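You operate a simulated robot arm through the tools that you are given. There is no shell and no other tool.

Carry out the task below with a simulated two-armed robot. There is one attempt and no reset: what you move stays moved.

TASK
Buckle the apron's black belt at the hole marked LINEN.
Fine: raise the brass pin lever, draw the belt till its pointer meets the word, drop the pin, then push the beige slider on. Where these are worked on the way, their far stop is far enough and under half their travel is too little: brass pin lever.

The check looks at the end state, three seconds after you hand in, the way a careful person would. Anything else that was tipped, shoved, dropped, spilled or broken makes it a failure.

THE ROBOT
Two 7-joint arms with fingered hands on one trunk that stands fixed in place. Base frame: the origin is at the foot of the trunk, x ahead of it, y to its left, z up. Lengths are in cm, angles in rad, forces in N, time in s.
The left shoulder is at [7.3, 15.6, 130.9], the right one opposite. With the tool pointing down near the work surface each hand reaches from about 44 to 88 cm from the base axis, measured 20 degrees to its own side. Payload 4 kg a hand.
The tool frame of a hand sits at the grasp point between the pads (the TCP): z along the fingers, y along the line on which they close. The tips reach 3 cm beyond it. The gripper opens to 10.4 cm; its body begins 3.5 cm behind the TCP. The gripper is a hand of 3 fingers: y runs from the thumb to the fingers, the wrist lies at [-1.5, -10.4, -17.8] in the tool frame, and closing takes about 1.5 s.
Orientation is that of the tool frame in the base frame, as a unit quaternion [x, y, z, w]. With the fingers straight down and the wrist toward the robot, the tool's x, y and z point along [0, 1, 0], [1, 0, 0] and [0, 0, -1] of the base frame.

THE INTERFACE
- The arms move only by the tool move_arm. It takes "left_targets", "right_targets" or both (then of equal length, played together; a hand with none holds still); each is a list of rows, each a list of 6 numbers: the shift along the base's x, y, z in units of 100 mm (1.0 is 100 mm), then the turn, a rotation vector about the base's x, y, z in units of 60 degrees (1.0 is 60 degrees). In form: [[tx, ty, tz, rx, ry, rz], ...]. A call has 1 to 20 rows; each row is the pose to reach, as a shift and turn from the pose commanded when the call began. "left_jaw" and "right_jaw" are, for a hand that has rows, the opening, from 0 (shut) to 1 (fully open), set as the call begins (left out, the last holds). A call with a number of a shift or a turn outside -1 to 1 is refused whole. Each row takes 0.2 s and may step no farther than 5 cm and 0.15 rad from the row before; otherwise, or with a gripper value out of range, the whole call is refused. A pose out of reach is approached as far as the arm can. The call stops where the force on the tool passes 40 N (or 10 N more than at its start, if that is more) or the arm is blocked; 0.2 s more then pass. The fingers move at their own pace (about 15.3 cm/s each) and stop on an object; they squeeze with about 21 N. The grip force told is the motor's: it shows also when the fingers shut on nothing. Time passes only in rows, and 0.2 s behind the last, so rows that repeat a pose let the fingers close. It gives the time, the measured TCP pose, the force on the tool (base axes), the opening and the grip force at its end, in the units of the frame above (readings bear some noise), with the torque about the TCP (base axes, N m) and any sound that the robot's microphone picked up.
- Cameras (640 x 400 px; columns grow to the right, rows downward): "scene" is now at [12.96, 2.65, 156.06]; the picture's right is [0.19, -0.98, 0.00], its down [-0.37, -0.07, -0.93] and it looks along [0.91, 0.18, -0.38] (base axes); focal length 311 px, centre (320, 200). "left" rides on the left gripper at [-6.4, -9.4, -11.7] in its tool frame; the picture's right is [-0.72, -0.33, 0.61], its down [0.64, -0.65, 0.41] and it looks along [0.27, 0.68, 0.68] (tool axes); focal length 238 px, centre (320, 200). "right" rides on the right gripper at [6.4, -9.4, -11.7] in its tool frame; the picture's right is [-0.72, 0.33, -0.61], its down [-0.64, -0.65, 0.40] and it looks along [-0.27, 0.68, 0.68] (tool axes); focal length 238 px, centre (320, 200).
- capture(camera): a new picture of that camera. It takes no simulated time.
- lift_body(by): slides the trunk up (or, below 0, down) by that many cm; the arms and the scene camera ride with it, the base frame stays. It gives what a move gives, with no picture.
- curl_fingers(index, middle, thumb_bend, thumb_turn, hand): sets how far each is bent, from 0 (flat) to 100 (curled in); at 30 the hand is open as for a grip, at 70 the pads meet at the TCP. One left out holds its place. A second passes; each finger stops where it meets its share of the squeeze, and holds until it gets a number again. A gripper value or a shape takes the hand back. It gives what a move gives, with no picture; readings hold the bend of each and the force on the fingers (four entries, about 0 where the hand has none), thumb and palm. thumb_turn goes from beside the hand (0) to across from the fingers (100), as for a grip.
- preshape(shape, hand): the hand has 3 fingers and takes this shape, open, in about a second: jaw (thumb against the fingers, like two jaws); tri (thumb and two fingers); tip (a fingertip pinch); poke (one finger out to press); point (the index stretched); flat (the hand flat); cup (the hand cupped); fist (a fist). The gripper value then closes the fingers along that shape, each until it touches; the sizes above hold for jaw. It gives what a move gives, with no picture.
- pan_tilt(pan, tilt): turns the head with the scene camera to pan (to the left, within 1.501 rad either way) and tilt (down, from -0.506 to 1.204), counted from straight ahead of the robot. It gives what a move gives.
- probe_pixels(camera, pixels): for up to 12 pixels [column, row] of the newest picture of that camera ("zoom" is the newest enlarged one), the place [x, y, z] in the base frame of the surface seen there, good to about 0.3 cm, but the place of the scene camera against the robot may be out by one fixed shift of up to 2.5 cm in any direction. It takes no simulated time.
- close_up(camera, box): a new picture of the part [left, top, right, bottom] of that camera's present view, enlarged. It takes no simulated time.
- close_job(): hands the job in; it is judged then, once.

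Leave the grippers open and the arms clear of the work at the hand-in unless told otherwise.

The tools are called after "Call:" by a JSON object that holds its "api" and its "payload". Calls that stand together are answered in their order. move_arm: Moves the arms, as the interface text tells. Its arguments: {"type":"object","properties":{"left_targets":{"type":"array","items":{"type":"array","items":{"type":"number"}}},"left_jaw":{"type":"number"},"right_targets":{"type":"array","items":{"type":"array","items":{"type":"number"}}},"right_jaw":{"type":"number"}},"required":[]} The other tools are called the same way: lift_body (by) moves the trunk up or down; preshape (shape, hand) gives the hand a shape; curl_fingers (index, middle, thumb_bend, thumb_turn, hand) moves the fingers one by one; pan_tilt (pan, tilt) turns the head that bears the scene camera; capture (camera) takes a picture; probe_pixels (camera, pixels) gives the place of the surface under pixels of a picture; close_up (camera, box) takes an enlarged picture of a part of a camera's view; close_job () hands the job in.

At the start:

```text
time: 0.0
left_tcp_pos: [52.22, 31.88, 128.95]
left_ee_rot: [0.707, 0.707, -0.001, 0.0]
left_ft_force: [0.4, 0.1, -0.1]
left_torque: [-0.01, 0.04, 0.02]
left_opening: 10.33
left_grasp_force: 0.2
left_shape: jaw
left_bend: [30.0, 30.0, 30.0, 98.0]
left_finger forces: [0.1, 0.1, 0.0, 0.1, 0.0, 0.0]
right_tcp_pos: [51.6, -14.77, 138.85]
right_ee_rot: [0.707, 0.707, -0.001, -0.001]
right_ft_force: [0.1, 0.2, 1.3]
right_torque: [0.0, 0.0, -0.03]
right_opening: 10.38
right_grasp_force: 0.2
right_shape: jaw
right_bend: [30.0, 30.0, 30.0, 98.0]
right_finger forces: [0.0, 0.0, 0.0, 0.0, 0.0, 0.1]
trunk travel left (down, up): [-72.5, 21.5]
head pan, tilt (commanded): [0.194, 0.382]
```

scene: 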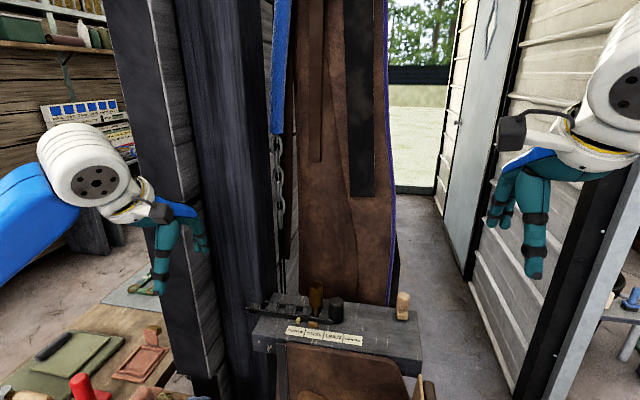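
right: 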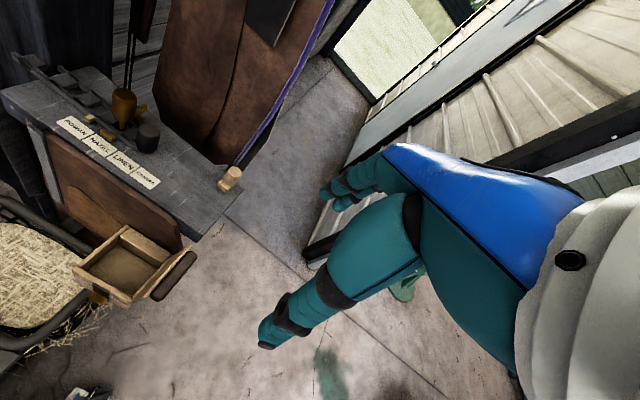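
left: 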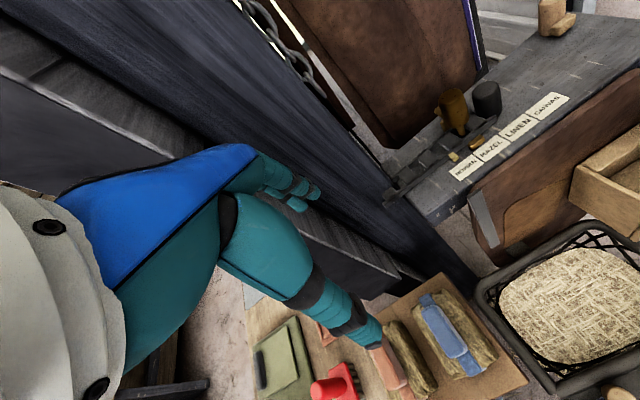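

I see a bench/shelf with a label strip (words) near scene pixel (325,335), with a belt mechanism behind it. I'll take enlarged pictures of that area first.

Call:
{"api": "close_up", "payload": {"camera": "scene", "box": [230, 260, 450, 398]}}

Call:
{"api": "close_up", "payload": {"camera": "right", "box": [0, 30, 270, 200]}}

Call:
{"api": "close_up", "payload": {"camera": "left", "box": [380, 60, 620, 210]}}

```text
2.90 times, centred on (340, 329) of scene
```

zoom: 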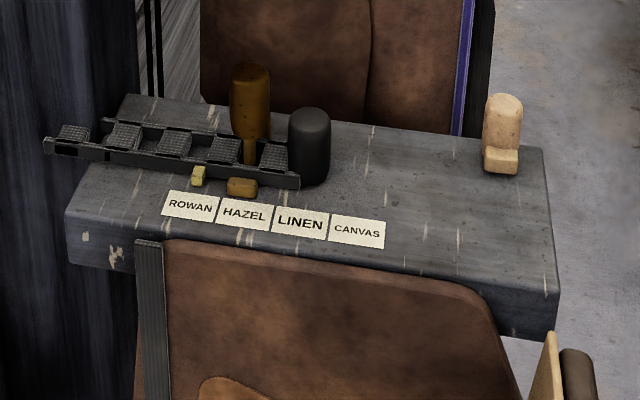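

```text
2.35 times, centred on (135, 115) of right
```

zoom: 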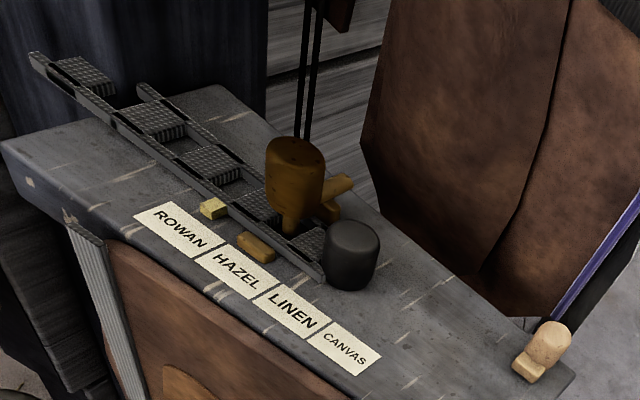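

```text
2.67 times, centred on (500, 135) of left
```

zoom: 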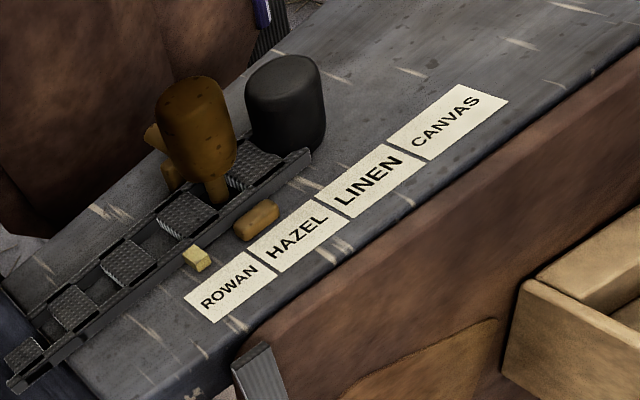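

The belt is the black ladder strip with a black knob at its right end. The yellow tab near ROWAN is probably its pointer, the brass lever stands on it, and the beige slider is at the far right. I'll probe positions in each zoom, starting with the current left zoom.

Call:
{"api": "probe_pixels", "payload": {"camera": "zoom", "pixels": [[228, 288], [294, 238], [366, 182], [448, 122], [196, 256], [256, 218], [284, 75], [290, 140], [195, 95], [215, 190], [165, 175], [300, 160]]}}

Call:
{"api": "close_up", "payload": {"camera": "scene", "box": [230, 260, 450, 398]}}

```text
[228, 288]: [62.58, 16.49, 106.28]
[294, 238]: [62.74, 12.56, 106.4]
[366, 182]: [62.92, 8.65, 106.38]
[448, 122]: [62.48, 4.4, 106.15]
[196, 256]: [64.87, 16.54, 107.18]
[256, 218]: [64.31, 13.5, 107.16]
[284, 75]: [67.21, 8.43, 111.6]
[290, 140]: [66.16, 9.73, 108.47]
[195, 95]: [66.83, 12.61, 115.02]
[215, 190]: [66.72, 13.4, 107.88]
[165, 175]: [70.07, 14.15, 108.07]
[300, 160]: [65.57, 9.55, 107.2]
```

```text
2.90 times, centred on (340, 329) of scene
```

zoom: 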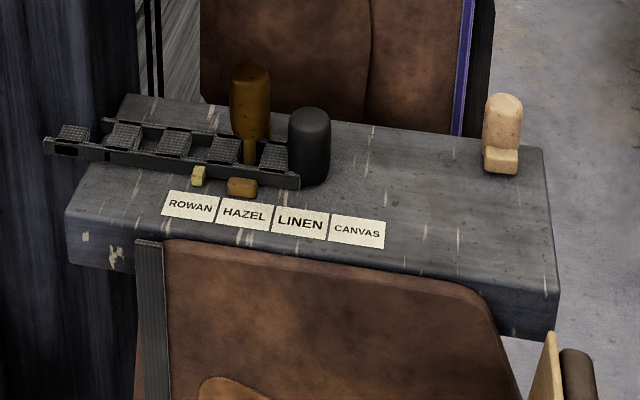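

Call:
{"api": "probe_pixels", "payload": {"camera": "zoom", "pixels": [[503, 100], [503, 125], [502, 160], [250, 68], [248, 100], [310, 110], [310, 160], [243, 188], [198, 175], [300, 222], [545, 165], [490, 175]]}}

Call:
{"api": "close_up", "payload": {"camera": "right", "box": [50, 70, 170, 145]}}

Call:
{"api": "close_up", "payload": {"camera": "scene", "box": [270, 275, 350, 325]}}

Call:
{"api": "close_up", "payload": {"camera": "right", "box": [170, 140, 270, 203]}}

```text
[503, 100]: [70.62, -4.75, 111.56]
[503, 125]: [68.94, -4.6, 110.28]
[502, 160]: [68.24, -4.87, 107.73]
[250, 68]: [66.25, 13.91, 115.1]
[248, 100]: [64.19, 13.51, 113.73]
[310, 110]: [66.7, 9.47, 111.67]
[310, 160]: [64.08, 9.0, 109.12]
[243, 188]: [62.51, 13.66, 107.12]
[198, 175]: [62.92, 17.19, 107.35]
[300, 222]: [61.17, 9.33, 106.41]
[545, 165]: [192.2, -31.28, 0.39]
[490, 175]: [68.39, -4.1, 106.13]
```

```text
5.33 times, centred on (110, 108) of right
```

zoom: 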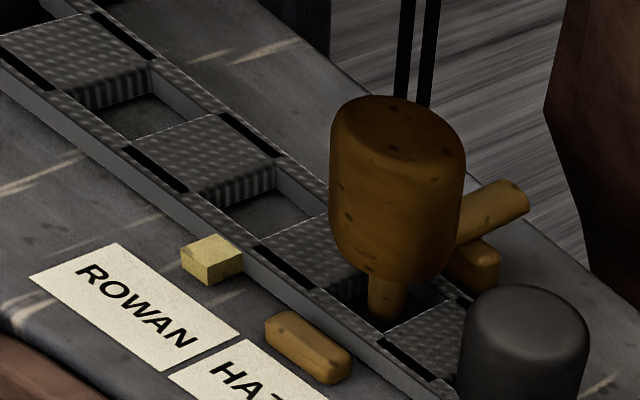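

```text
8.00 times, centred on (310, 300) of scene
```

zoom: 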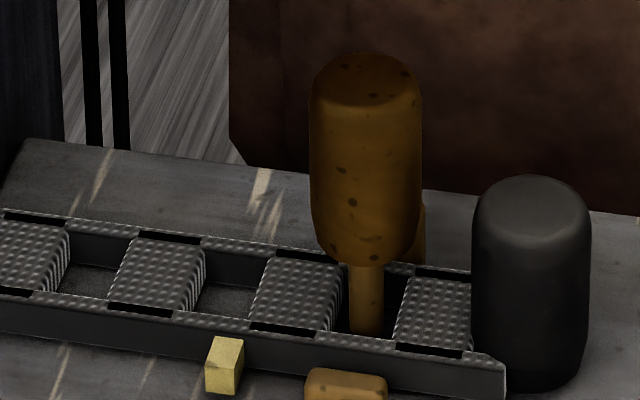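

```text
6.35 times, centred on (220, 172) of right
```

zoom: 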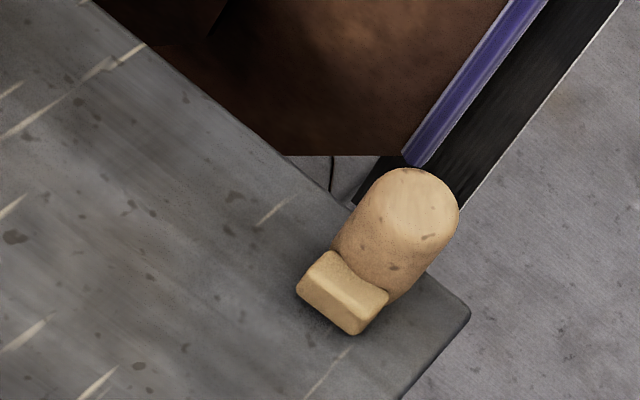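

I'll look closer at the brass lever in the left camera and probe the beige slider in this zoom from the right camera.

Call:
{"api": "probe_pixels", "payload": {"camera": "zoom", "pixels": [[410, 200], [375, 240], [440, 205], [345, 285], [340, 310], [345, 332], [320, 260], [372, 295], [460, 320], [300, 160], [400, 395], [280, 300]]}}

Call:
{"api": "close_up", "payload": {"camera": "left", "box": [420, 70, 516, 130]}}

```text
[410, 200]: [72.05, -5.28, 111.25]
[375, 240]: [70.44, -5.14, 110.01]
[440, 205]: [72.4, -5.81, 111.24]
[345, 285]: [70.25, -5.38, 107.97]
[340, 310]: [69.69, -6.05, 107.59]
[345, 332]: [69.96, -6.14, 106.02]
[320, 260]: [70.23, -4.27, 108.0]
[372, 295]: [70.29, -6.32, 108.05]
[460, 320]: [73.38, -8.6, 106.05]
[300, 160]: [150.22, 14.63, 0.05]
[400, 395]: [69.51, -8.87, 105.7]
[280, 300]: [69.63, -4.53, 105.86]
```

```text
6.67 times, centred on (468, 100) of left
```

zoom: 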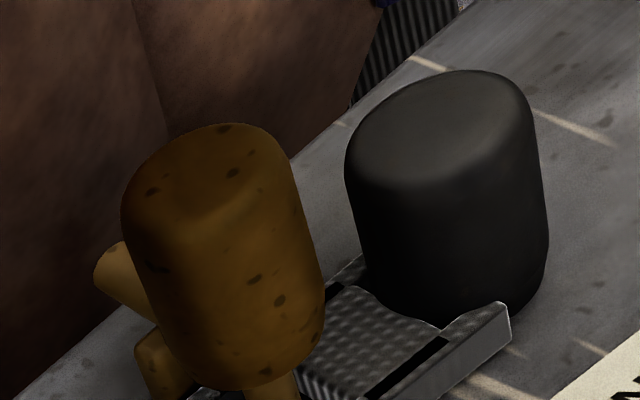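

I need to know where the posts and apron are, to plan hand approaches. I'll take a fresh scene picture and probe the surroundings.

Call:
{"api": "capture", "payload": {"camera": "scene"}}

Call:
{"api": "probe_pixels", "payload": {"camera": "scene", "pixels": [[135, 100], [180, 100], [230, 100], [265, 100], [280, 60], [278, 180], [340, 100], [370, 100], [340, 250], [385, 200], [230, 300], [345, 370]]}}

```text
taken
```

scene: 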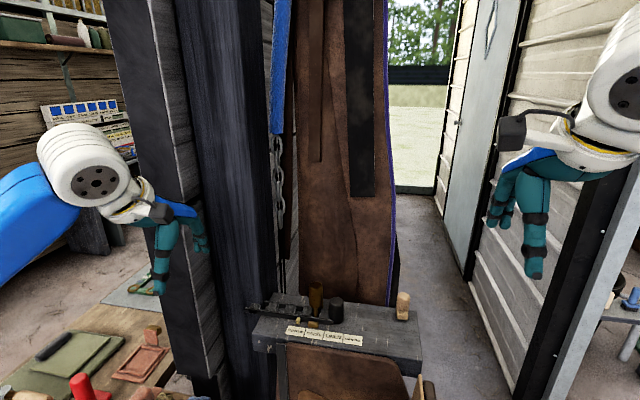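

```text
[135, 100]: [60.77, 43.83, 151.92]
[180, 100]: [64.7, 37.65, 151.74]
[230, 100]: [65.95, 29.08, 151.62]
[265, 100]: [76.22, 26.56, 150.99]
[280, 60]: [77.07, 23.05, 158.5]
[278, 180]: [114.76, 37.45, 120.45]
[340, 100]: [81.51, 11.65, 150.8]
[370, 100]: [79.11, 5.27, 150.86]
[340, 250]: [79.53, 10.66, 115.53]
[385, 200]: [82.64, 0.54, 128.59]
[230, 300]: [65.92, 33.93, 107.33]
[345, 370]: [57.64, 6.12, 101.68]
```

Call:
{"api": "probe_pixels", "payload": {"camera": "zoom", "pixels": [[210, 150], [135, 230], [315, 280], [225, 330], [240, 380], [115, 270], [155, 370], [430, 100], [355, 190], [530, 170], [450, 290], [490, 330]]}}

Call:
{"api": "close_up", "payload": {"camera": "right", "box": [90, 80, 170, 130]}}

```text
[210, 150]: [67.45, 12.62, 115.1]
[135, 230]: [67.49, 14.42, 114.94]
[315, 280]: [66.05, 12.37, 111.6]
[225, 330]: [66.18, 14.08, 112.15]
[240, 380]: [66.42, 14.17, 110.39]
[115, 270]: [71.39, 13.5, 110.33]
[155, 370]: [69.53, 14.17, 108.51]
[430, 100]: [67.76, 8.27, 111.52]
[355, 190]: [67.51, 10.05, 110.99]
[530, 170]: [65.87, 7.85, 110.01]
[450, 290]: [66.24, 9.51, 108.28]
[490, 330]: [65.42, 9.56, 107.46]
```

```text
8.00 times, centred on (130, 105) of right
```

zoom: 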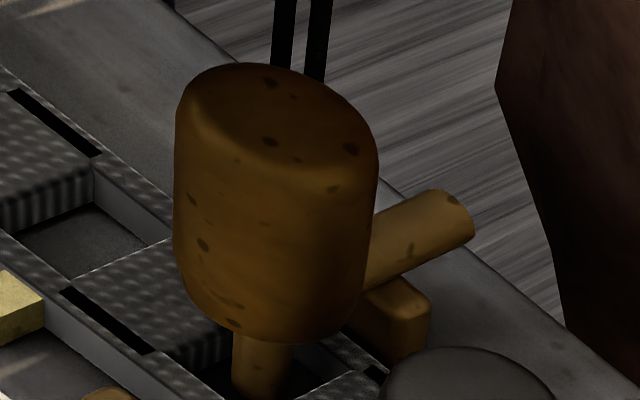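

Call:
{"api": "probe_pixels", "payload": {"camera": "zoom", "pixels": [[270, 80], [190, 150], [365, 180], [270, 200], [280, 320], [260, 370], [420, 220], [455, 205], [460, 235], [400, 300], [400, 340], [375, 265]]}}

```text
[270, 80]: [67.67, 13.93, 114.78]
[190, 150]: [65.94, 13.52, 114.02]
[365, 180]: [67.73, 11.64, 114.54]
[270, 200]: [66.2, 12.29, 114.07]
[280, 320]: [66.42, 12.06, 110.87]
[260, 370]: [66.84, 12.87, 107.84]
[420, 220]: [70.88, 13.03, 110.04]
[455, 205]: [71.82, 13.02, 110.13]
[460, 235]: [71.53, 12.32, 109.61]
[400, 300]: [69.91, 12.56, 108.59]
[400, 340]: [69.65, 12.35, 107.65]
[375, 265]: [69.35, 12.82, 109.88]
```

I want a side view of the lever. The right hand is free at (51.6,-14.8,138.9), so I'll turn it 60° about the vertical and lower it in front of the shelf's right end. That points its camera along the shelf.

Call:
{"api": "move_arm", "payload": {"right_targets": [[0, 0.03, -0.11, 0, 0, 0.125], [0, 0.06, -0.22, 0, 0, 0.25], [0, 0.09, -0.33, 0, 0, 0.375], [0, 0.12, -0.45, 0, 0, 0.5], [0, 0.15, -0.56, 0, 0, 0.625], [0, 0.18, -0.67, 0, 0, 0.75], [0, 0.2, -0.8, 0, 0, 0.875], [0, 0.2, -0.9, 0, 0, 1.0], [0, 0.2, -1.0, 0, 0, 1.0]]}}

Call:
{"api": "capture", "payload": {"camera": "right"}}

```text
time: 2.0
left_tcp_pos: [52.12, 31.73, 128.93]
left_ee_rot: [0.707, 0.707, 0.001, 0.0]
left_ft_force: [-0.4, 0.9, 0.3]
left_torque: [0.03, 0.02, 0.0]
left_opening: 10.39
left_grasp_force: 0.1
left_shape: jaw
left_bend: [30.0, 30.0, 30.0, 98.0]
left_finger forces: [0.0, 0.0, 0.0, 0.1, 0.0, 0.1]
right_tcp_pos: [51.37, -12.73, 128.89]
right_ee_rot: [0.258, 0.966, -0.001, -0.001]
right_ft_force: [0.5, 0.3, 0.1]
right_torque: [-0.01, 0.0, 0.01]
right_opening: 10.37
right_grasp_force: 0.0
right_shape: jaw
right_bend: [30.0, 30.0, 30.0, 98.0]
right_finger forces: [0.0, 0.0, 0.1, 0.0, 0.0, 0.0]
trunk travel left (down, up): [-72.5, 21.5]
head pan, tilt (commanded): [0.194, 0.382]
```

```text
taken
```

right: 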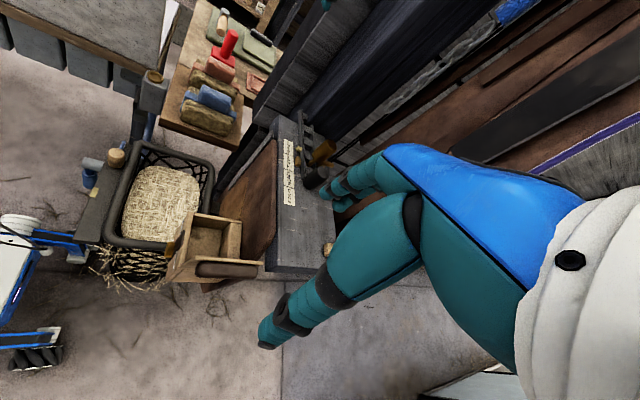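

The turned camera now looks along the shelf, but the fingers hide part of it. I'll move the hand forward and lower, keeping clear of the shelf (top at z≈106, slider knob at 111).

Call:
{"api": "move_arm", "payload": {"right_targets": [[0.2, 0.0, -0.25, 0, 0, 0], [0.45, 0.0, -0.5, 0, 0, 0], [0.7, 0.0, -0.75, 0, 0, 0], [0.9, 0.0, -1.0, 0, 0, 0]]}}

Call:
{"api": "capture", "payload": {"camera": "right"}}

```text
time: 3.0
left_tcp_pos: [52.23, 31.75, 128.94]
left_ee_rot: [0.707, 0.707, 0.0, 0.0]
left_ft_force: [0.7, 0.0, -0.1]
left_torque: [-0.02, 0.03, 0.0]
left_opening: 10.36
left_grasp_force: 0.0
left_shape: jaw
left_bend: [30.0, 30.0, 30.0, 98.0]
left_finger forces: [0.0, 0.1, 0.0, 0.0, 0.1, 0.0]
right_tcp_pos: [60.44, -12.73, 118.8]
right_ee_rot: [0.259, 0.966, 0.0, -0.001]
right_ft_force: [-0.3, -0.7, -0.4]
right_torque: [0.03, 0.02, 0.0]
right_opening: 10.39
right_grasp_force: 0.0
right_shape: jaw
right_bend: [30.0, 30.0, 30.0, 98.0]
right_finger forces: [0.0, 0.0, 0.0, 0.1, 0.0, 0.0]
trunk travel left (down, up): [-72.5, 21.5]
head pan, tilt (commanded): [0.194, 0.382]
```

```text
taken
```

right: 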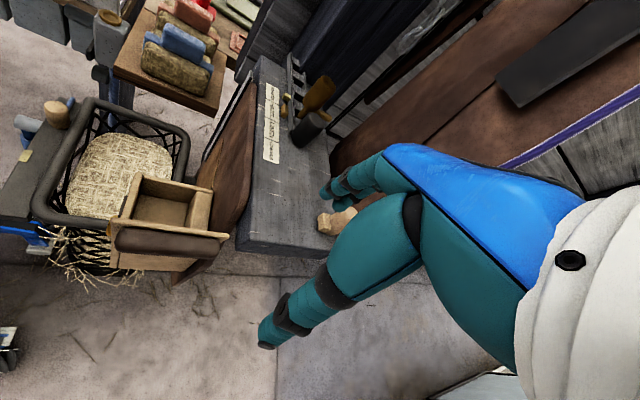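

The side view is open at about (310,105). I'll enlarge it on the lever and on the slider.

Call:
{"api": "close_up", "payload": {"camera": "right", "box": [260, 55, 356, 115]}}

Call:
{"api": "close_up", "payload": {"camera": "right", "box": [240, 50, 400, 250]}}

```text
6.67 times, centred on (308, 85) of right
```

zoom: 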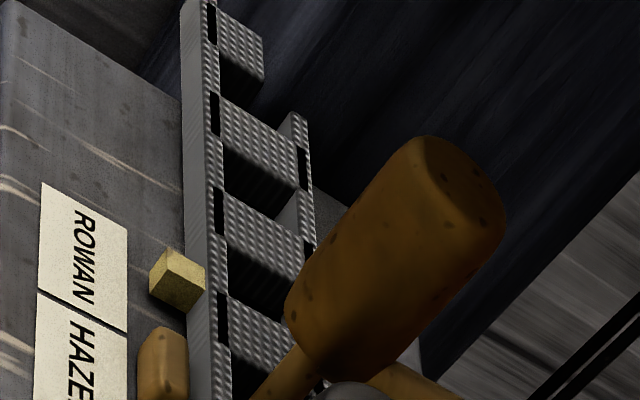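

```text
2.00 times, centred on (320, 150) of right
```

zoom: 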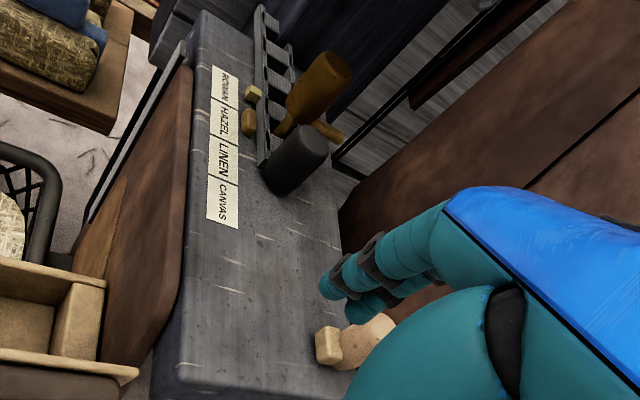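

Call:
{"api": "close_up", "payload": {"camera": "right", "box": [280, 70, 344, 110]}}

Call:
{"api": "close_up", "payload": {"camera": "right", "box": [280, 80, 360, 150]}}

```text
10.00 times, centred on (312, 90) of right
```

zoom: 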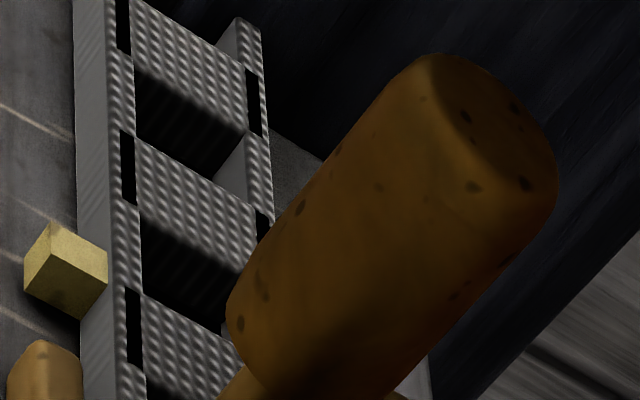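

```text
5.71 times, centred on (320, 115) of right
```

zoom: 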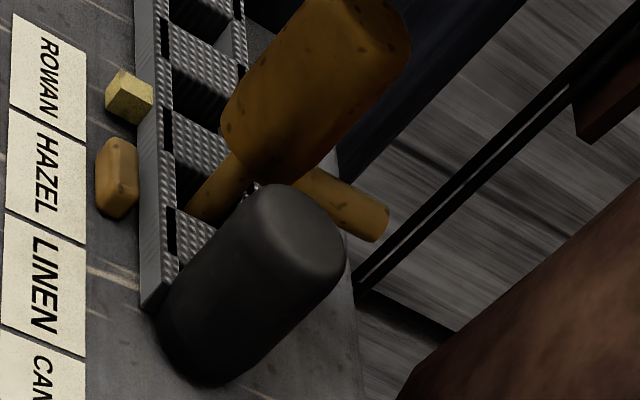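

I'll probe the lever's rear cylinder, stem, and the black knob in this zoom.

Call:
{"api": "probe_pixels", "payload": {"camera": "zoom", "pixels": [[376, 222], [350, 190], [340, 215], [320, 180], [310, 190], [240, 170], [200, 205], [300, 150], [390, 60], [310, 230], [230, 290], [115, 180]]}}

Call:
{"api": "close_up", "payload": {"camera": "right", "box": [310, 195, 374, 240]}}

```text
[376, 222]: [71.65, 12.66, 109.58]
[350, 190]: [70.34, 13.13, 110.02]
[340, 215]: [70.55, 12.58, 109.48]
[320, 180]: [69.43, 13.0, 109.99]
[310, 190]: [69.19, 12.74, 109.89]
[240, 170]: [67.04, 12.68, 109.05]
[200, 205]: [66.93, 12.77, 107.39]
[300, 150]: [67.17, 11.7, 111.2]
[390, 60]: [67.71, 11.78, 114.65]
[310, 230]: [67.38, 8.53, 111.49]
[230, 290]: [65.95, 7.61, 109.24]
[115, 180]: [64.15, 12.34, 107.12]
```

```text
8.89 times, centred on (342, 218) of right
```

zoom: 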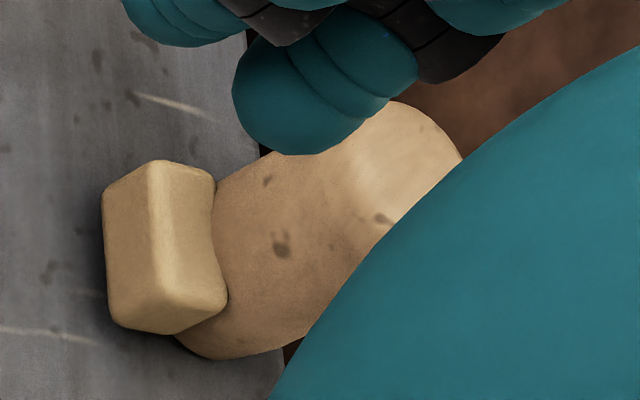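

The lever has a horizontal rod running back along x at z≈109.6, so it probably hinges at the back about the y axis. The brass knob is at about (67.3, 13.1), z 110.7–115.1. If I grip it across y, it can pivot in the pads. I'll raise the right hand, yaw it a further 30° and carry it over the knob.

Call:
{"api": "move_arm", "payload": {"right_targets": [[0.0, 0.0, 0.2, 0, 0, 0.125], [0.0, 0.1, 0.45, 0, 0, 0.25], [0.1, 0.3, 0.7, 0, 0, 0.375], [0.3, 0.6, 0.75, 0, 0, 0.5], [0.5, 1.0, 0.75, 0, 0, 0.5]], "right_jaw": 0.5}}

Call:
{"api": "move_arm", "payload": {"right_targets": [[0.1, 0.4, 0.0, 0, 0, 0], [0.19, 0.8, 0.0, 0, 0, 0], [0.19, 1.0, 0.0, 0, 0, 0]]}}

Call:
{"api": "capture", "payload": {"camera": "scene"}}

```text
time: 4.2
left_tcp_pos: [52.25, 32.2, 128.73]
left_ee_rot: [0.706, 0.708, -0.002, 0.001]
left_ft_force: [-1.0, 0.0, -0.1]
left_torque: [-0.05, -0.05, 0.01]
left_opening: 10.38
left_grasp_force: 0.1
left_shape: jaw
left_bend: [30.0, 30.0, 30.0, 98.0]
left_finger forces: [0.0, 0.0, 0.1, 0.1, 0.0, 0.1]
right_tcp_pos: [65.47, -2.4, 126.22]
right_ee_rot: [-0.001, 1.0, -0.003, -0.002]
right_ft_force: [-0.5, 0.4, -0.4]
right_torque: [-0.03, -0.03, -0.04]
right_opening: 5.23
right_grasp_force: 0.1
right_shape: jaw
right_bend: [74.0, 44.0, 69.0, 100.0]
right_finger forces: [0.0, 0.0, 0.0, 0.1, 0.0, 0.0]
trunk travel left (down, up): [-72.5, 21.5]
head pan, tilt (commanded): [0.194, 0.382]
```

```text
time: 5.0
left_tcp_pos: [52.15, 32.33, 128.9]
left_ee_rot: [0.707, 0.707, -0.001, 0.001]
left_ft_force: [-0.4, 0.3, 0.4]
left_torque: [-0.01, 0.02, 0.02]
left_opening: 10.35
left_grasp_force: 0.1
left_shape: jaw
left_bend: [30.0, 30.0, 30.0, 98.0]
left_finger forces: [0.0, 0.0, 0.0, 0.0, 0.0, 0.1]
right_tcp_pos: [67.35, 7.82, 126.32]
right_ee_rot: [-0.001, 1.0, -0.002, -0.001]
right_ft_force: [0.8, 0.1, -0.6]
right_torque: [-0.03, 0.0, 0.0]
right_opening: 5.25
right_grasp_force: 0.1
right_shape: jaw
right_bend: [74.0, 44.0, 69.0, 100.0]
right_finger forces: [0.1, 0.1, 0.1, 0.0, 0.0, 0.0]
trunk travel left (down, up): [-72.5, 21.5]
head pan, tilt (commanded): [0.194, 0.382]
```

```text
taken
```

scene: 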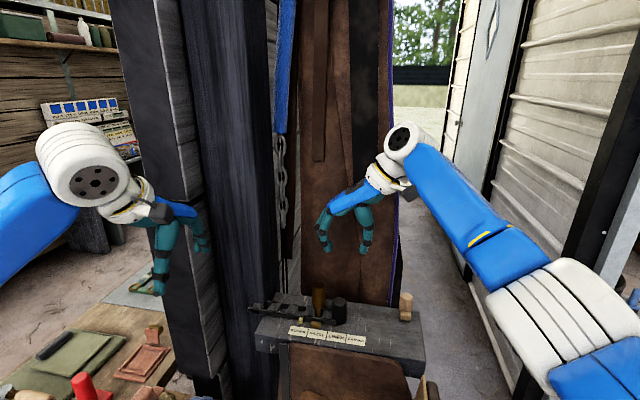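

The hand is over the shelf at about (345,225). I'll enlarge it to see how the half-closed fingers look.

Call:
{"api": "close_up", "payload": {"camera": "scene", "box": [270, 170, 430, 330]}}

Call:
{"api": "capture", "payload": {"camera": "right"}}

Call:
{"api": "capture", "payload": {"camera": "left"}}

```text
2.50 times, centred on (350, 250) of scene
```

zoom: 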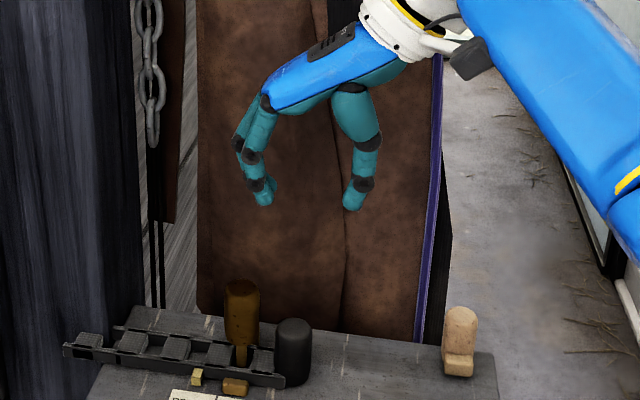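

```text
taken
```

right: 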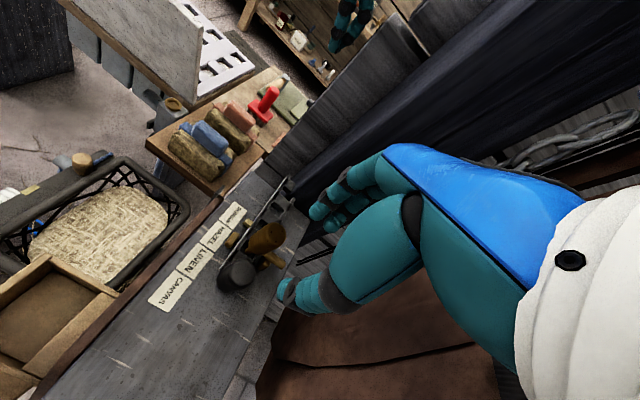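

```text
taken
```

left: 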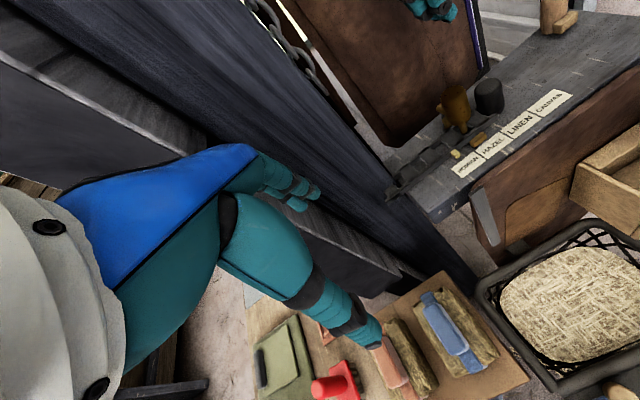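

Fingers (two, left in picture) and thumb (right) hang clear above. I'll centre over the brass knob (y +5.3) and come down to z≈118.

Call:
{"api": "move_arm", "payload": {"right_targets": [[0, 0.3, 0.0, 0, 0, 0], [0, 0.53, 0.0, 0, 0, 0], [0, 0.53, -0.3, 0, 0, 0], [0, 0.53, -0.6, 0, 0, 0], [0, 0.53, -0.8, 0, 0, 0]], "right_jaw": 0.5}}

Call:
{"api": "close_up", "payload": {"camera": "scene", "box": [270, 210, 390, 330]}}

Call:
{"api": "close_up", "payload": {"camera": "left", "box": [380, 30, 540, 180]}}

Call:
{"api": "capture", "payload": {"camera": "right"}}

```text
time: 6.2
left_tcp_pos: [52.13, 31.56, 128.95]
left_ee_rot: [0.708, 0.706, 0.001, 0.0]
left_ft_force: [-0.6, -0.5, 0.6]
left_torque: [-0.01, 0.0, -0.02]
left_opening: 10.35
left_grasp_force: 0.0
left_shape: jaw
left_bend: [30.0, 30.0, 30.0, 98.0]
left_finger forces: [0.0, 0.1, 0.0, 0.0, 0.0, 0.1]
right_tcp_pos: [67.39, 12.43, 118.4]
right_ee_rot: [0.0, 1.0, 0.001, 0.001]
right_ft_force: [0.1, -0.4, 0.7]
right_torque: [0.02, 0.01, 0.02]
right_opening: 5.25
right_grasp_force: 0.0
right_shape: jaw
right_bend: [74.0, 44.0, 69.0, 100.0]
right_finger forces: [0.0, 0.0, 0.0, 0.1, 0.1, 0.0]
right hand out of reach, approached as far as the arm can: row 2, 3
trunk travel left (down, up): [-72.5, 21.5]
head pan, tilt (commanded): [0.194, 0.382]
```

```text
3.33 times, centred on (330, 270) of scene
```

zoom: 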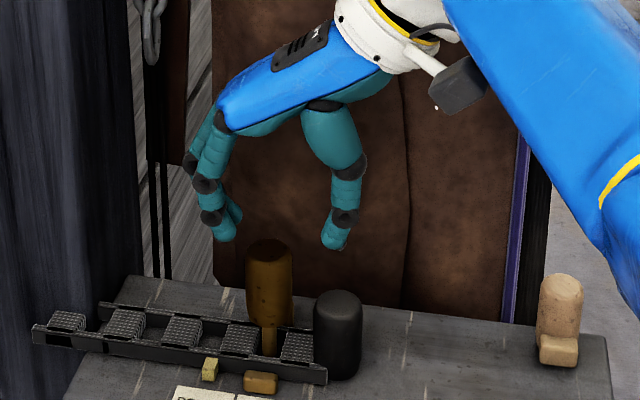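

```text
2.67 times, centred on (460, 105) of left
```

zoom: 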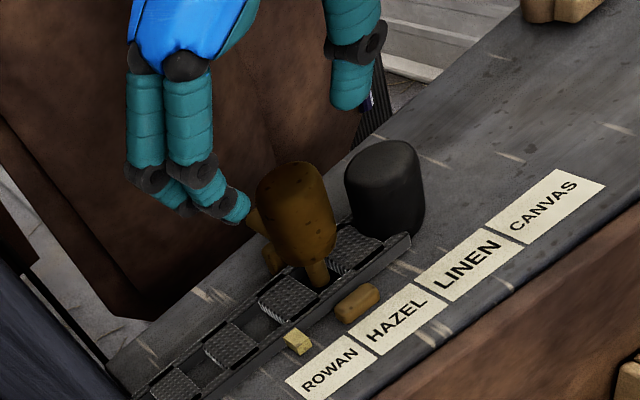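

```text
taken
```

right: 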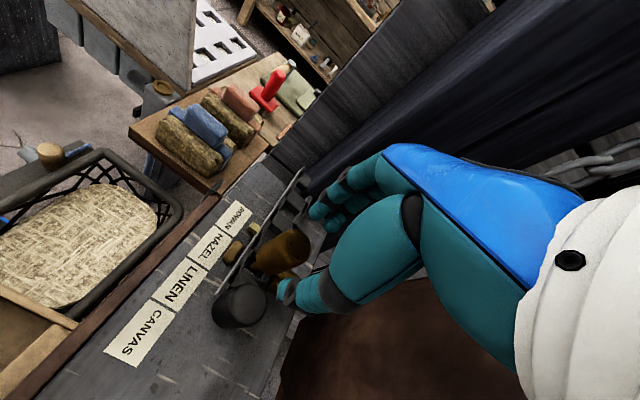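

The tips hang just above knob height, straddling it in y. I'll let the arm settle, then descend 3.3 cm to put the pads beside the brass knob.

Call:
{"api": "move_arm", "payload": {"right_targets": [[0, 0.0, 0.0, 0, 0, 0], [0, 0.0, -0.15, 0, 0, 0], [0, 0.0, -0.33, 0, 0, 0], [0, 0.0, -0.33, 0, 0, 0]]}}

Call:
{"api": "close_up", "payload": {"camera": "scene", "box": [270, 210, 390, 330]}}

Call:
{"api": "close_up", "payload": {"camera": "left", "box": [380, 30, 540, 180]}}

Call:
{"api": "close_up", "payload": {"camera": "right", "box": [200, 160, 360, 340]}}

```text
time: 7.2
left_tcp_pos: [52.11, 31.86, 128.81]
left_ee_rot: [0.707, 0.707, 0.0, 0.0]
left_ft_force: [0.0, 1.0, 0.6]
left_torque: [-0.01, 0.0, 0.01]
left_opening: 10.35
left_grasp_force: 0.1
left_shape: jaw
left_bend: [30.0, 30.0, 30.0, 98.0]
left_finger forces: [0.0, 0.1, 0.0, 0.0, 0.1, 0.0]
right_tcp_pos: [67.47, 12.73, 115.23]
right_ee_rot: [-0.001, 1.0, 0.0, 0.0]
right_ft_force: [0.0, -0.4, -0.7]
right_torque: [-0.01, -0.01, -0.02]
right_opening: 5.23
right_grasp_force: 0.0
right_shape: jaw
right_bend: [74.0, 44.0, 69.0, 100.0]
right_finger forces: [0.0, 0.1, 0.0, 0.1, 0.0, 0.0]
trunk travel left (down, up): [-72.5, 21.5]
head pan, tilt (commanded): [0.194, 0.382]
```

```text
3.33 times, centred on (330, 270) of scene
```

zoom: 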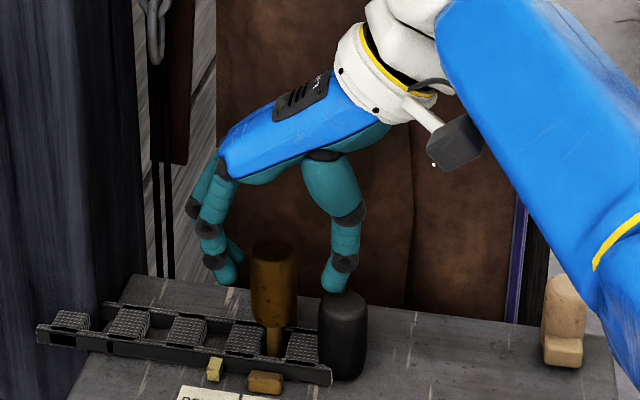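

```text
2.67 times, centred on (460, 105) of left
```

zoom: 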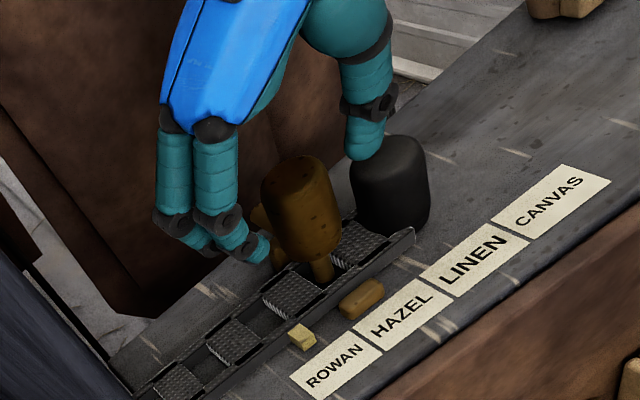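

```text
2.22 times, centred on (280, 250) of right
```

zoom: 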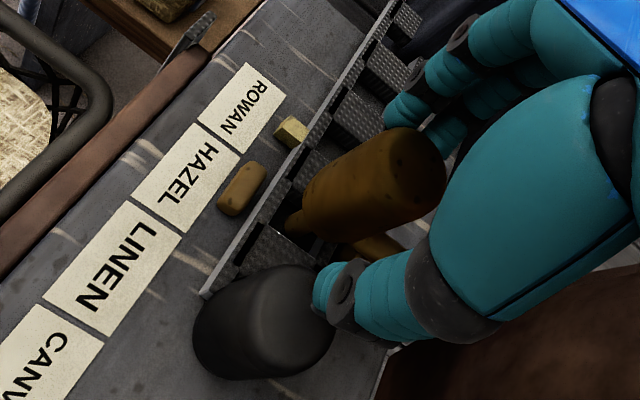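

I'll probe the thumb tip and finger tips in this zoom to check alignment with the knob.

Call:
{"api": "probe_pixels", "payload": {"camera": "zoom", "pixels": [[322, 290], [345, 295], [405, 108], [443, 133], [425, 165], [340, 180], [320, 215], [290, 290], [265, 330], [370, 150]]}}

```text
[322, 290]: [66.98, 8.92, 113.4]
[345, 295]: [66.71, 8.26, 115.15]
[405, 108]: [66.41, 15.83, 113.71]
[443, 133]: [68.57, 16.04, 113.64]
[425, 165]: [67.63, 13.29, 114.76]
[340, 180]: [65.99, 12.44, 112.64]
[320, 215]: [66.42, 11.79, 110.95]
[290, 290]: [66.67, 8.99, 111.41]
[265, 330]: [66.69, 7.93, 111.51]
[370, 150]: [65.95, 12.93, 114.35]
```

Thumb (y≈9) and fingers (y≈16) straddle the knob evenly. I'll close on it, holding the pose.

Call:
{"api": "move_arm", "payload": {"right_targets": [[0, 0.02, -0.05, 0, 0, 0], [0, 0.02, -0.05, 0, 0, 0], [0, 0.02, -0.05, 0, 0, 0], [0, 0.02, -0.05, 0, 0, 0], [0, 0.02, -0.05, 0, 0, 0], [0, 0.02, -0.05, 0, 0, 0], [0, 0.02, -0.05, 0, 0, 0]], "right_jaw": 0.1}}

Call:
{"api": "close_up", "payload": {"camera": "right", "box": [200, 160, 360, 340]}}

Call:
{"api": "close_up", "payload": {"camera": "left", "box": [380, 30, 540, 180]}}

```text
time: 8.8
left_tcp_pos: [52.12, 31.87, 129.02]
left_ee_rot: [0.707, 0.707, 0.0, 0.002]
left_ft_force: [0.7, -0.1, -0.1]
left_torque: [0.0, 0.0, 0.02]
left_opening: 10.37
left_grasp_force: 0.0
left_shape: jaw
left_bend: [30.0, 30.0, 30.0, 98.0]
left_finger forces: [0.1, 0.1, 0.0, 0.0, 0.1, 0.1]
right_tcp_pos: [67.36, 13.01, 114.74]
right_ee_rot: [-0.001, 1.0, -0.001, 0.0]
right_ft_force: [3.2, 0.8, 10.0]
right_torque: [0.11, -0.06, -0.03]
right_opening: 2.34
right_grasp_force: 20.2
right_shape: jaw
right_bend: [74.0, 60.0, 75.0, 100.0]
right_finger forces: [14.2, 7.2, 0.0, 0.0, 19.0, 0.0]
trunk travel left (down, up): [-72.5, 21.5]
head pan, tilt (commanded): [0.194, 0.382]
```

```text
2.22 times, centred on (280, 250) of right
```

zoom: 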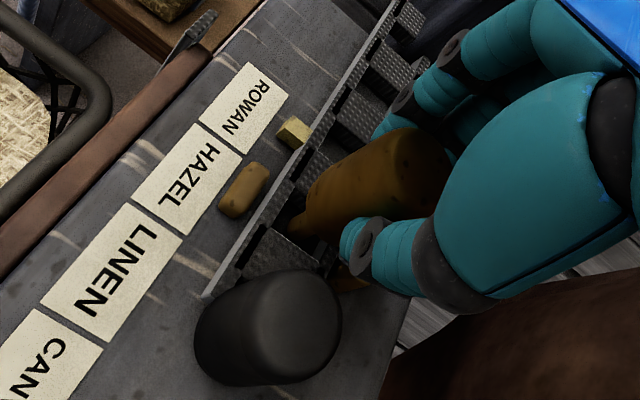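

```text
2.67 times, centred on (460, 105) of left
```

zoom: 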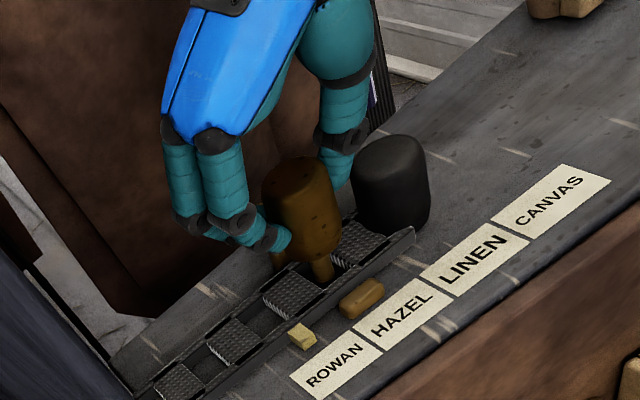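

Gripped (20 N, opening 2.34 cm). Next is a gentle 1.2 cm lift, to see how the lever moves.

Call:
{"api": "move_arm", "payload": {"right_targets": [[0, 0, 0.03, 0, 0, 0], [0, 0, 0.06, 0, 0, 0], [0, 0, 0.09, 0, 0, 0], [0, 0, 0.12, 0, 0, 0]]}}

Call:
{"api": "close_up", "payload": {"camera": "right", "box": [200, 160, 360, 340]}}

Call:
{"api": "close_up", "payload": {"camera": "left", "box": [420, 60, 516, 150]}}

```text
time: 9.8
left_tcp_pos: [52.54, 31.97, 128.7]
left_ee_rot: [0.707, 0.707, -0.001, 0.0]
left_ft_force: [-0.7, 0.3, 0.0]
left_torque: [0.01, 0.02, -0.02]
left_opening: 10.35
left_grasp_force: 0.1
left_shape: jaw
left_bend: [30.0, 30.0, 30.0, 98.0]
left_finger forces: [0.1, 0.0, 0.0, 0.0, 0.0, 0.0]
right_tcp_pos: [67.86, 12.89, 115.39]
right_ee_rot: [0.0, 1.0, -0.002, -0.003]
right_ft_force: [5.2, 1.5, -9.6]
right_torque: [0.14, 0.0, -0.08]
right_opening: 2.26
right_grasp_force: 20.7
right_shape: jaw
right_bend: [74.0, 60.0, 75.0, 100.0]
right_finger forces: [14.3, 6.0, 0.0, 0.1, 17.2, 0.0]
trunk travel left (down, up): [-72.5, 21.5]
head pan, tilt (commanded): [0.194, 0.382]
```

```text
2.22 times, centred on (280, 250) of right
```

zoom: 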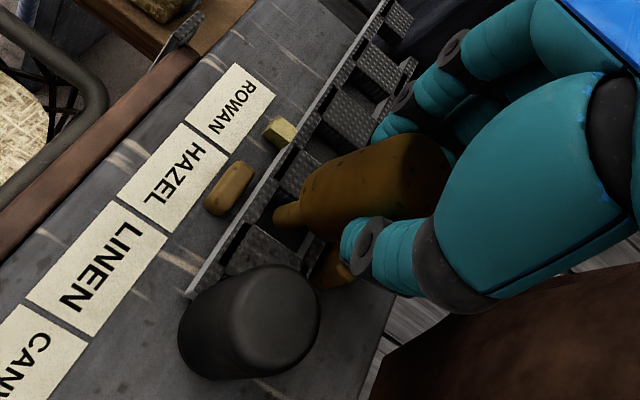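

```text
4.44 times, centred on (468, 105) of left
```

zoom: 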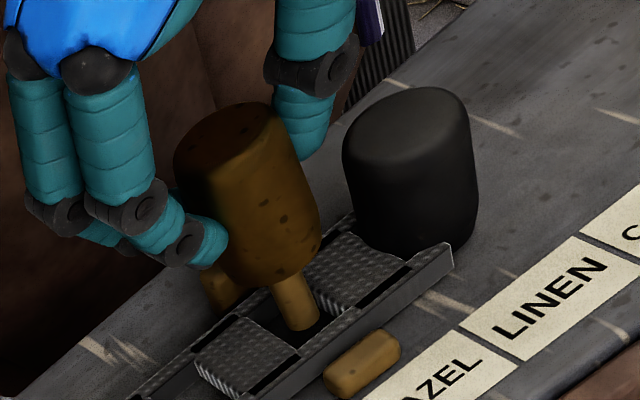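

The lever tilts backward as it rises, so it hinges at the rear about the y axis. I'll follow its arc back and up, with a slight pitch of the hand.

Call:
{"api": "move_arm", "payload": {"right_targets": [[0.07, 0, -0.02, 0, 0.05, 0], [0.12, 0, -0.01, 0, 0.1, 0], [0.17, 0, 0.0, 0, 0.15, 0], [0.22, 0, 0.01, 0, 0.2, 0]]}}

Call:
{"api": "close_up", "payload": {"camera": "right", "box": [200, 160, 360, 340]}}

Call:
{"api": "close_up", "payload": {"camera": "left", "box": [420, 60, 516, 150]}}

```text
time: 10.8
left_tcp_pos: [51.31, 31.55, 129.36]
left_ee_rot: [0.707, 0.707, 0.004, 0.002]
left_ft_force: [-0.4, 0.1, 0.4]
left_torque: [-0.05, 0.0, -0.01]
left_opening: 10.36
left_grasp_force: 0.0
left_shape: jaw
left_bend: [30.0, 30.0, 30.0, 98.0]
left_finger forces: [0.0, 0.1, 0.1, 0.0, 0.0, 0.0]
right_tcp_pos: [64.11, 9.67, 116.68]
right_ee_rot: [0.0, 0.995, 0.001, -0.103]
right_ft_force: [0.4, 0.0, 0.4]
right_torque: [-0.02, -0.04, 0.0]
right_opening: 1.77
right_grasp_force: 21.3
right_shape: jaw
right_bend: [75.0, 73.0, 82.0, 100.0]
right_finger forces: [0.0, 0.1, 0.0, 0.0, 0.1, 0.0]
right hand out of reach, approached as far as the arm can: row 1, 2, 3, 4
trunk travel left (down, up): [-72.5, 21.5]
head pan, tilt (commanded): [0.194, 0.382]
```

```text
2.22 times, centred on (280, 250) of right
```

zoom: 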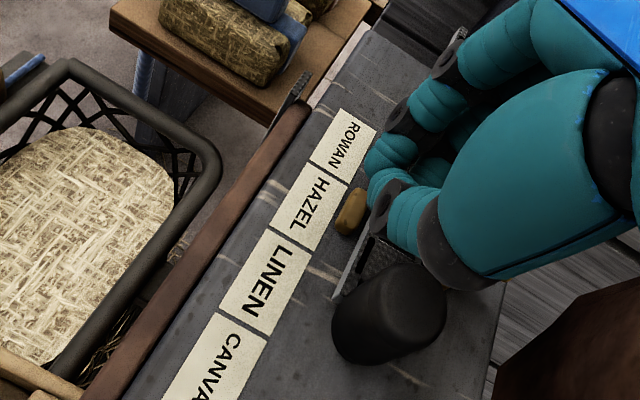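

```text
4.44 times, centred on (468, 105) of left
```

zoom: 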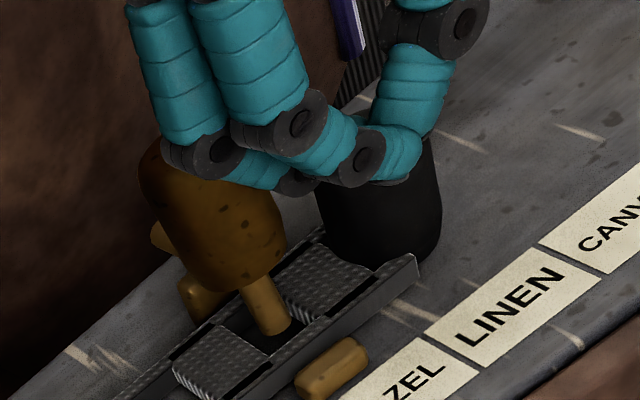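

The arm ran out of reach and the fingers slipped off the knob. The hand is now at (64.1, 9.7, 116.7). I'll check from the scene camera before moving away.

Call:
{"api": "close_up", "payload": {"camera": "scene", "box": [270, 210, 390, 330]}}

```text
3.33 times, centred on (330, 270) of scene
```

zoom: 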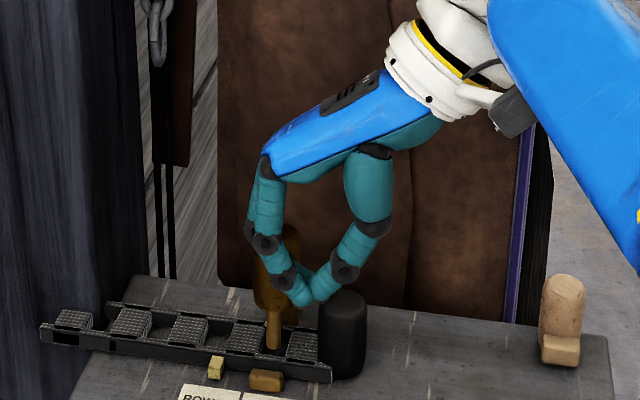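

The closed fingers are in front of the knob, just above the black one. I'll back the command toward the true pose, rise straight up, and undo the pitch.

Call:
{"api": "move_arm", "payload": {"right_targets": [[-0.35, -0.25, 0.15, 0, 0, 0], [-0.54, -0.34, 0.4, 0, -0.05, 0], [-0.54, -0.34, 0.6, 0, -0.1, 0], [-0.54, -0.34, 0.8, 0, -0.15, 0], [-0.54, -0.34, 0.9, 0, -0.2, 0]]}}

Call:
{"api": "close_up", "payload": {"camera": "scene", "box": [270, 210, 390, 330]}}

Call:
{"api": "close_up", "payload": {"camera": "left", "box": [420, 60, 516, 150]}}

Call:
{"api": "close_up", "payload": {"camera": "right", "box": [200, 160, 360, 340]}}

```text
time: 12.0
left_tcp_pos: [52.28, 31.77, 128.87]
left_ee_rot: [0.708, 0.707, 0.0, 0.0]
left_ft_force: [0.7, -0.6, -0.1]
left_torque: [0.01, 0.0, 0.01]
left_opening: 10.36
left_grasp_force: 0.0
left_shape: jaw
left_bend: [30.0, 30.0, 30.0, 98.0]
left_finger forces: [0.0, 0.0, 0.0, 0.0, 0.0, 0.0]
right_tcp_pos: [67.67, 9.25, 126.39]
right_ee_rot: [-0.001, 1.0, 0.0, 0.0]
right_ft_force: [-0.3, 0.4, 0.2]
right_torque: [0.03, -0.01, 0.01]
right_opening: 1.75
right_grasp_force: 20.9
right_shape: jaw
right_bend: [75.0, 73.0, 82.0, 100.0]
right_finger forces: [0.1, 0.0, 0.0, 0.0, 0.0, 0.1]
right hand out of reach, approached as far as the arm can: row 1, 2, 3, 4, 5
trunk travel left (down, up): [-72.5, 21.5]
head pan, tilt (commanded): [0.194, 0.382]
```

```text
3.33 times, centred on (330, 270) of scene
```

zoom: 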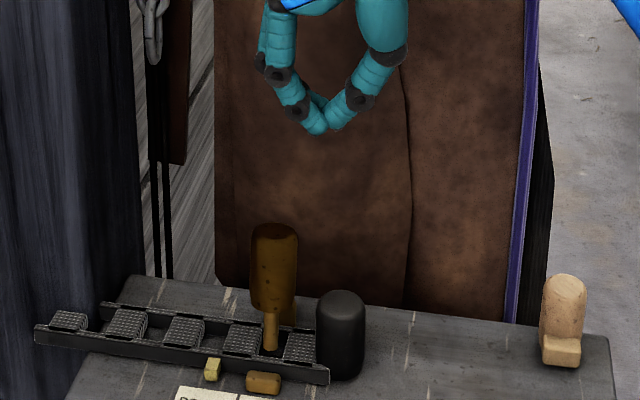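

```text
4.44 times, centred on (468, 105) of left
```

zoom: 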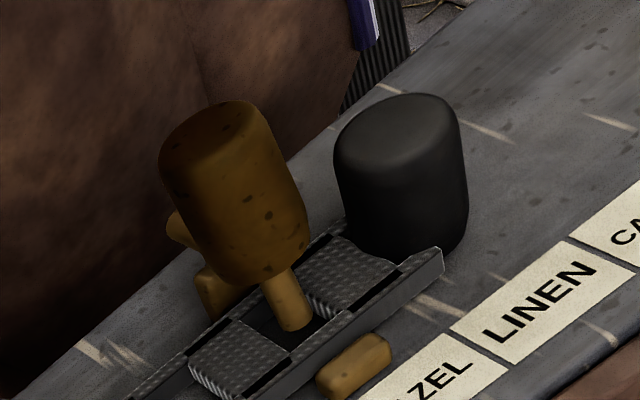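

```text
2.22 times, centred on (280, 250) of right
```

zoom: 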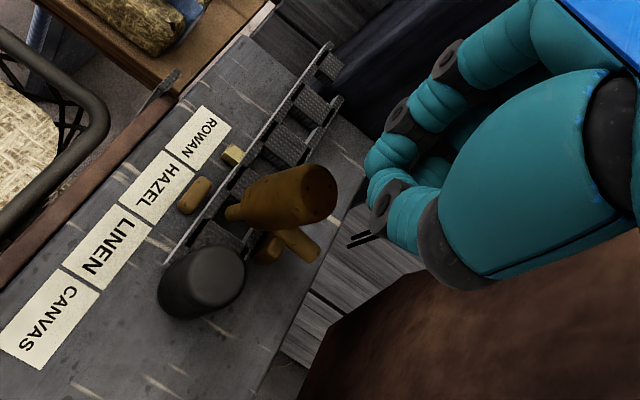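

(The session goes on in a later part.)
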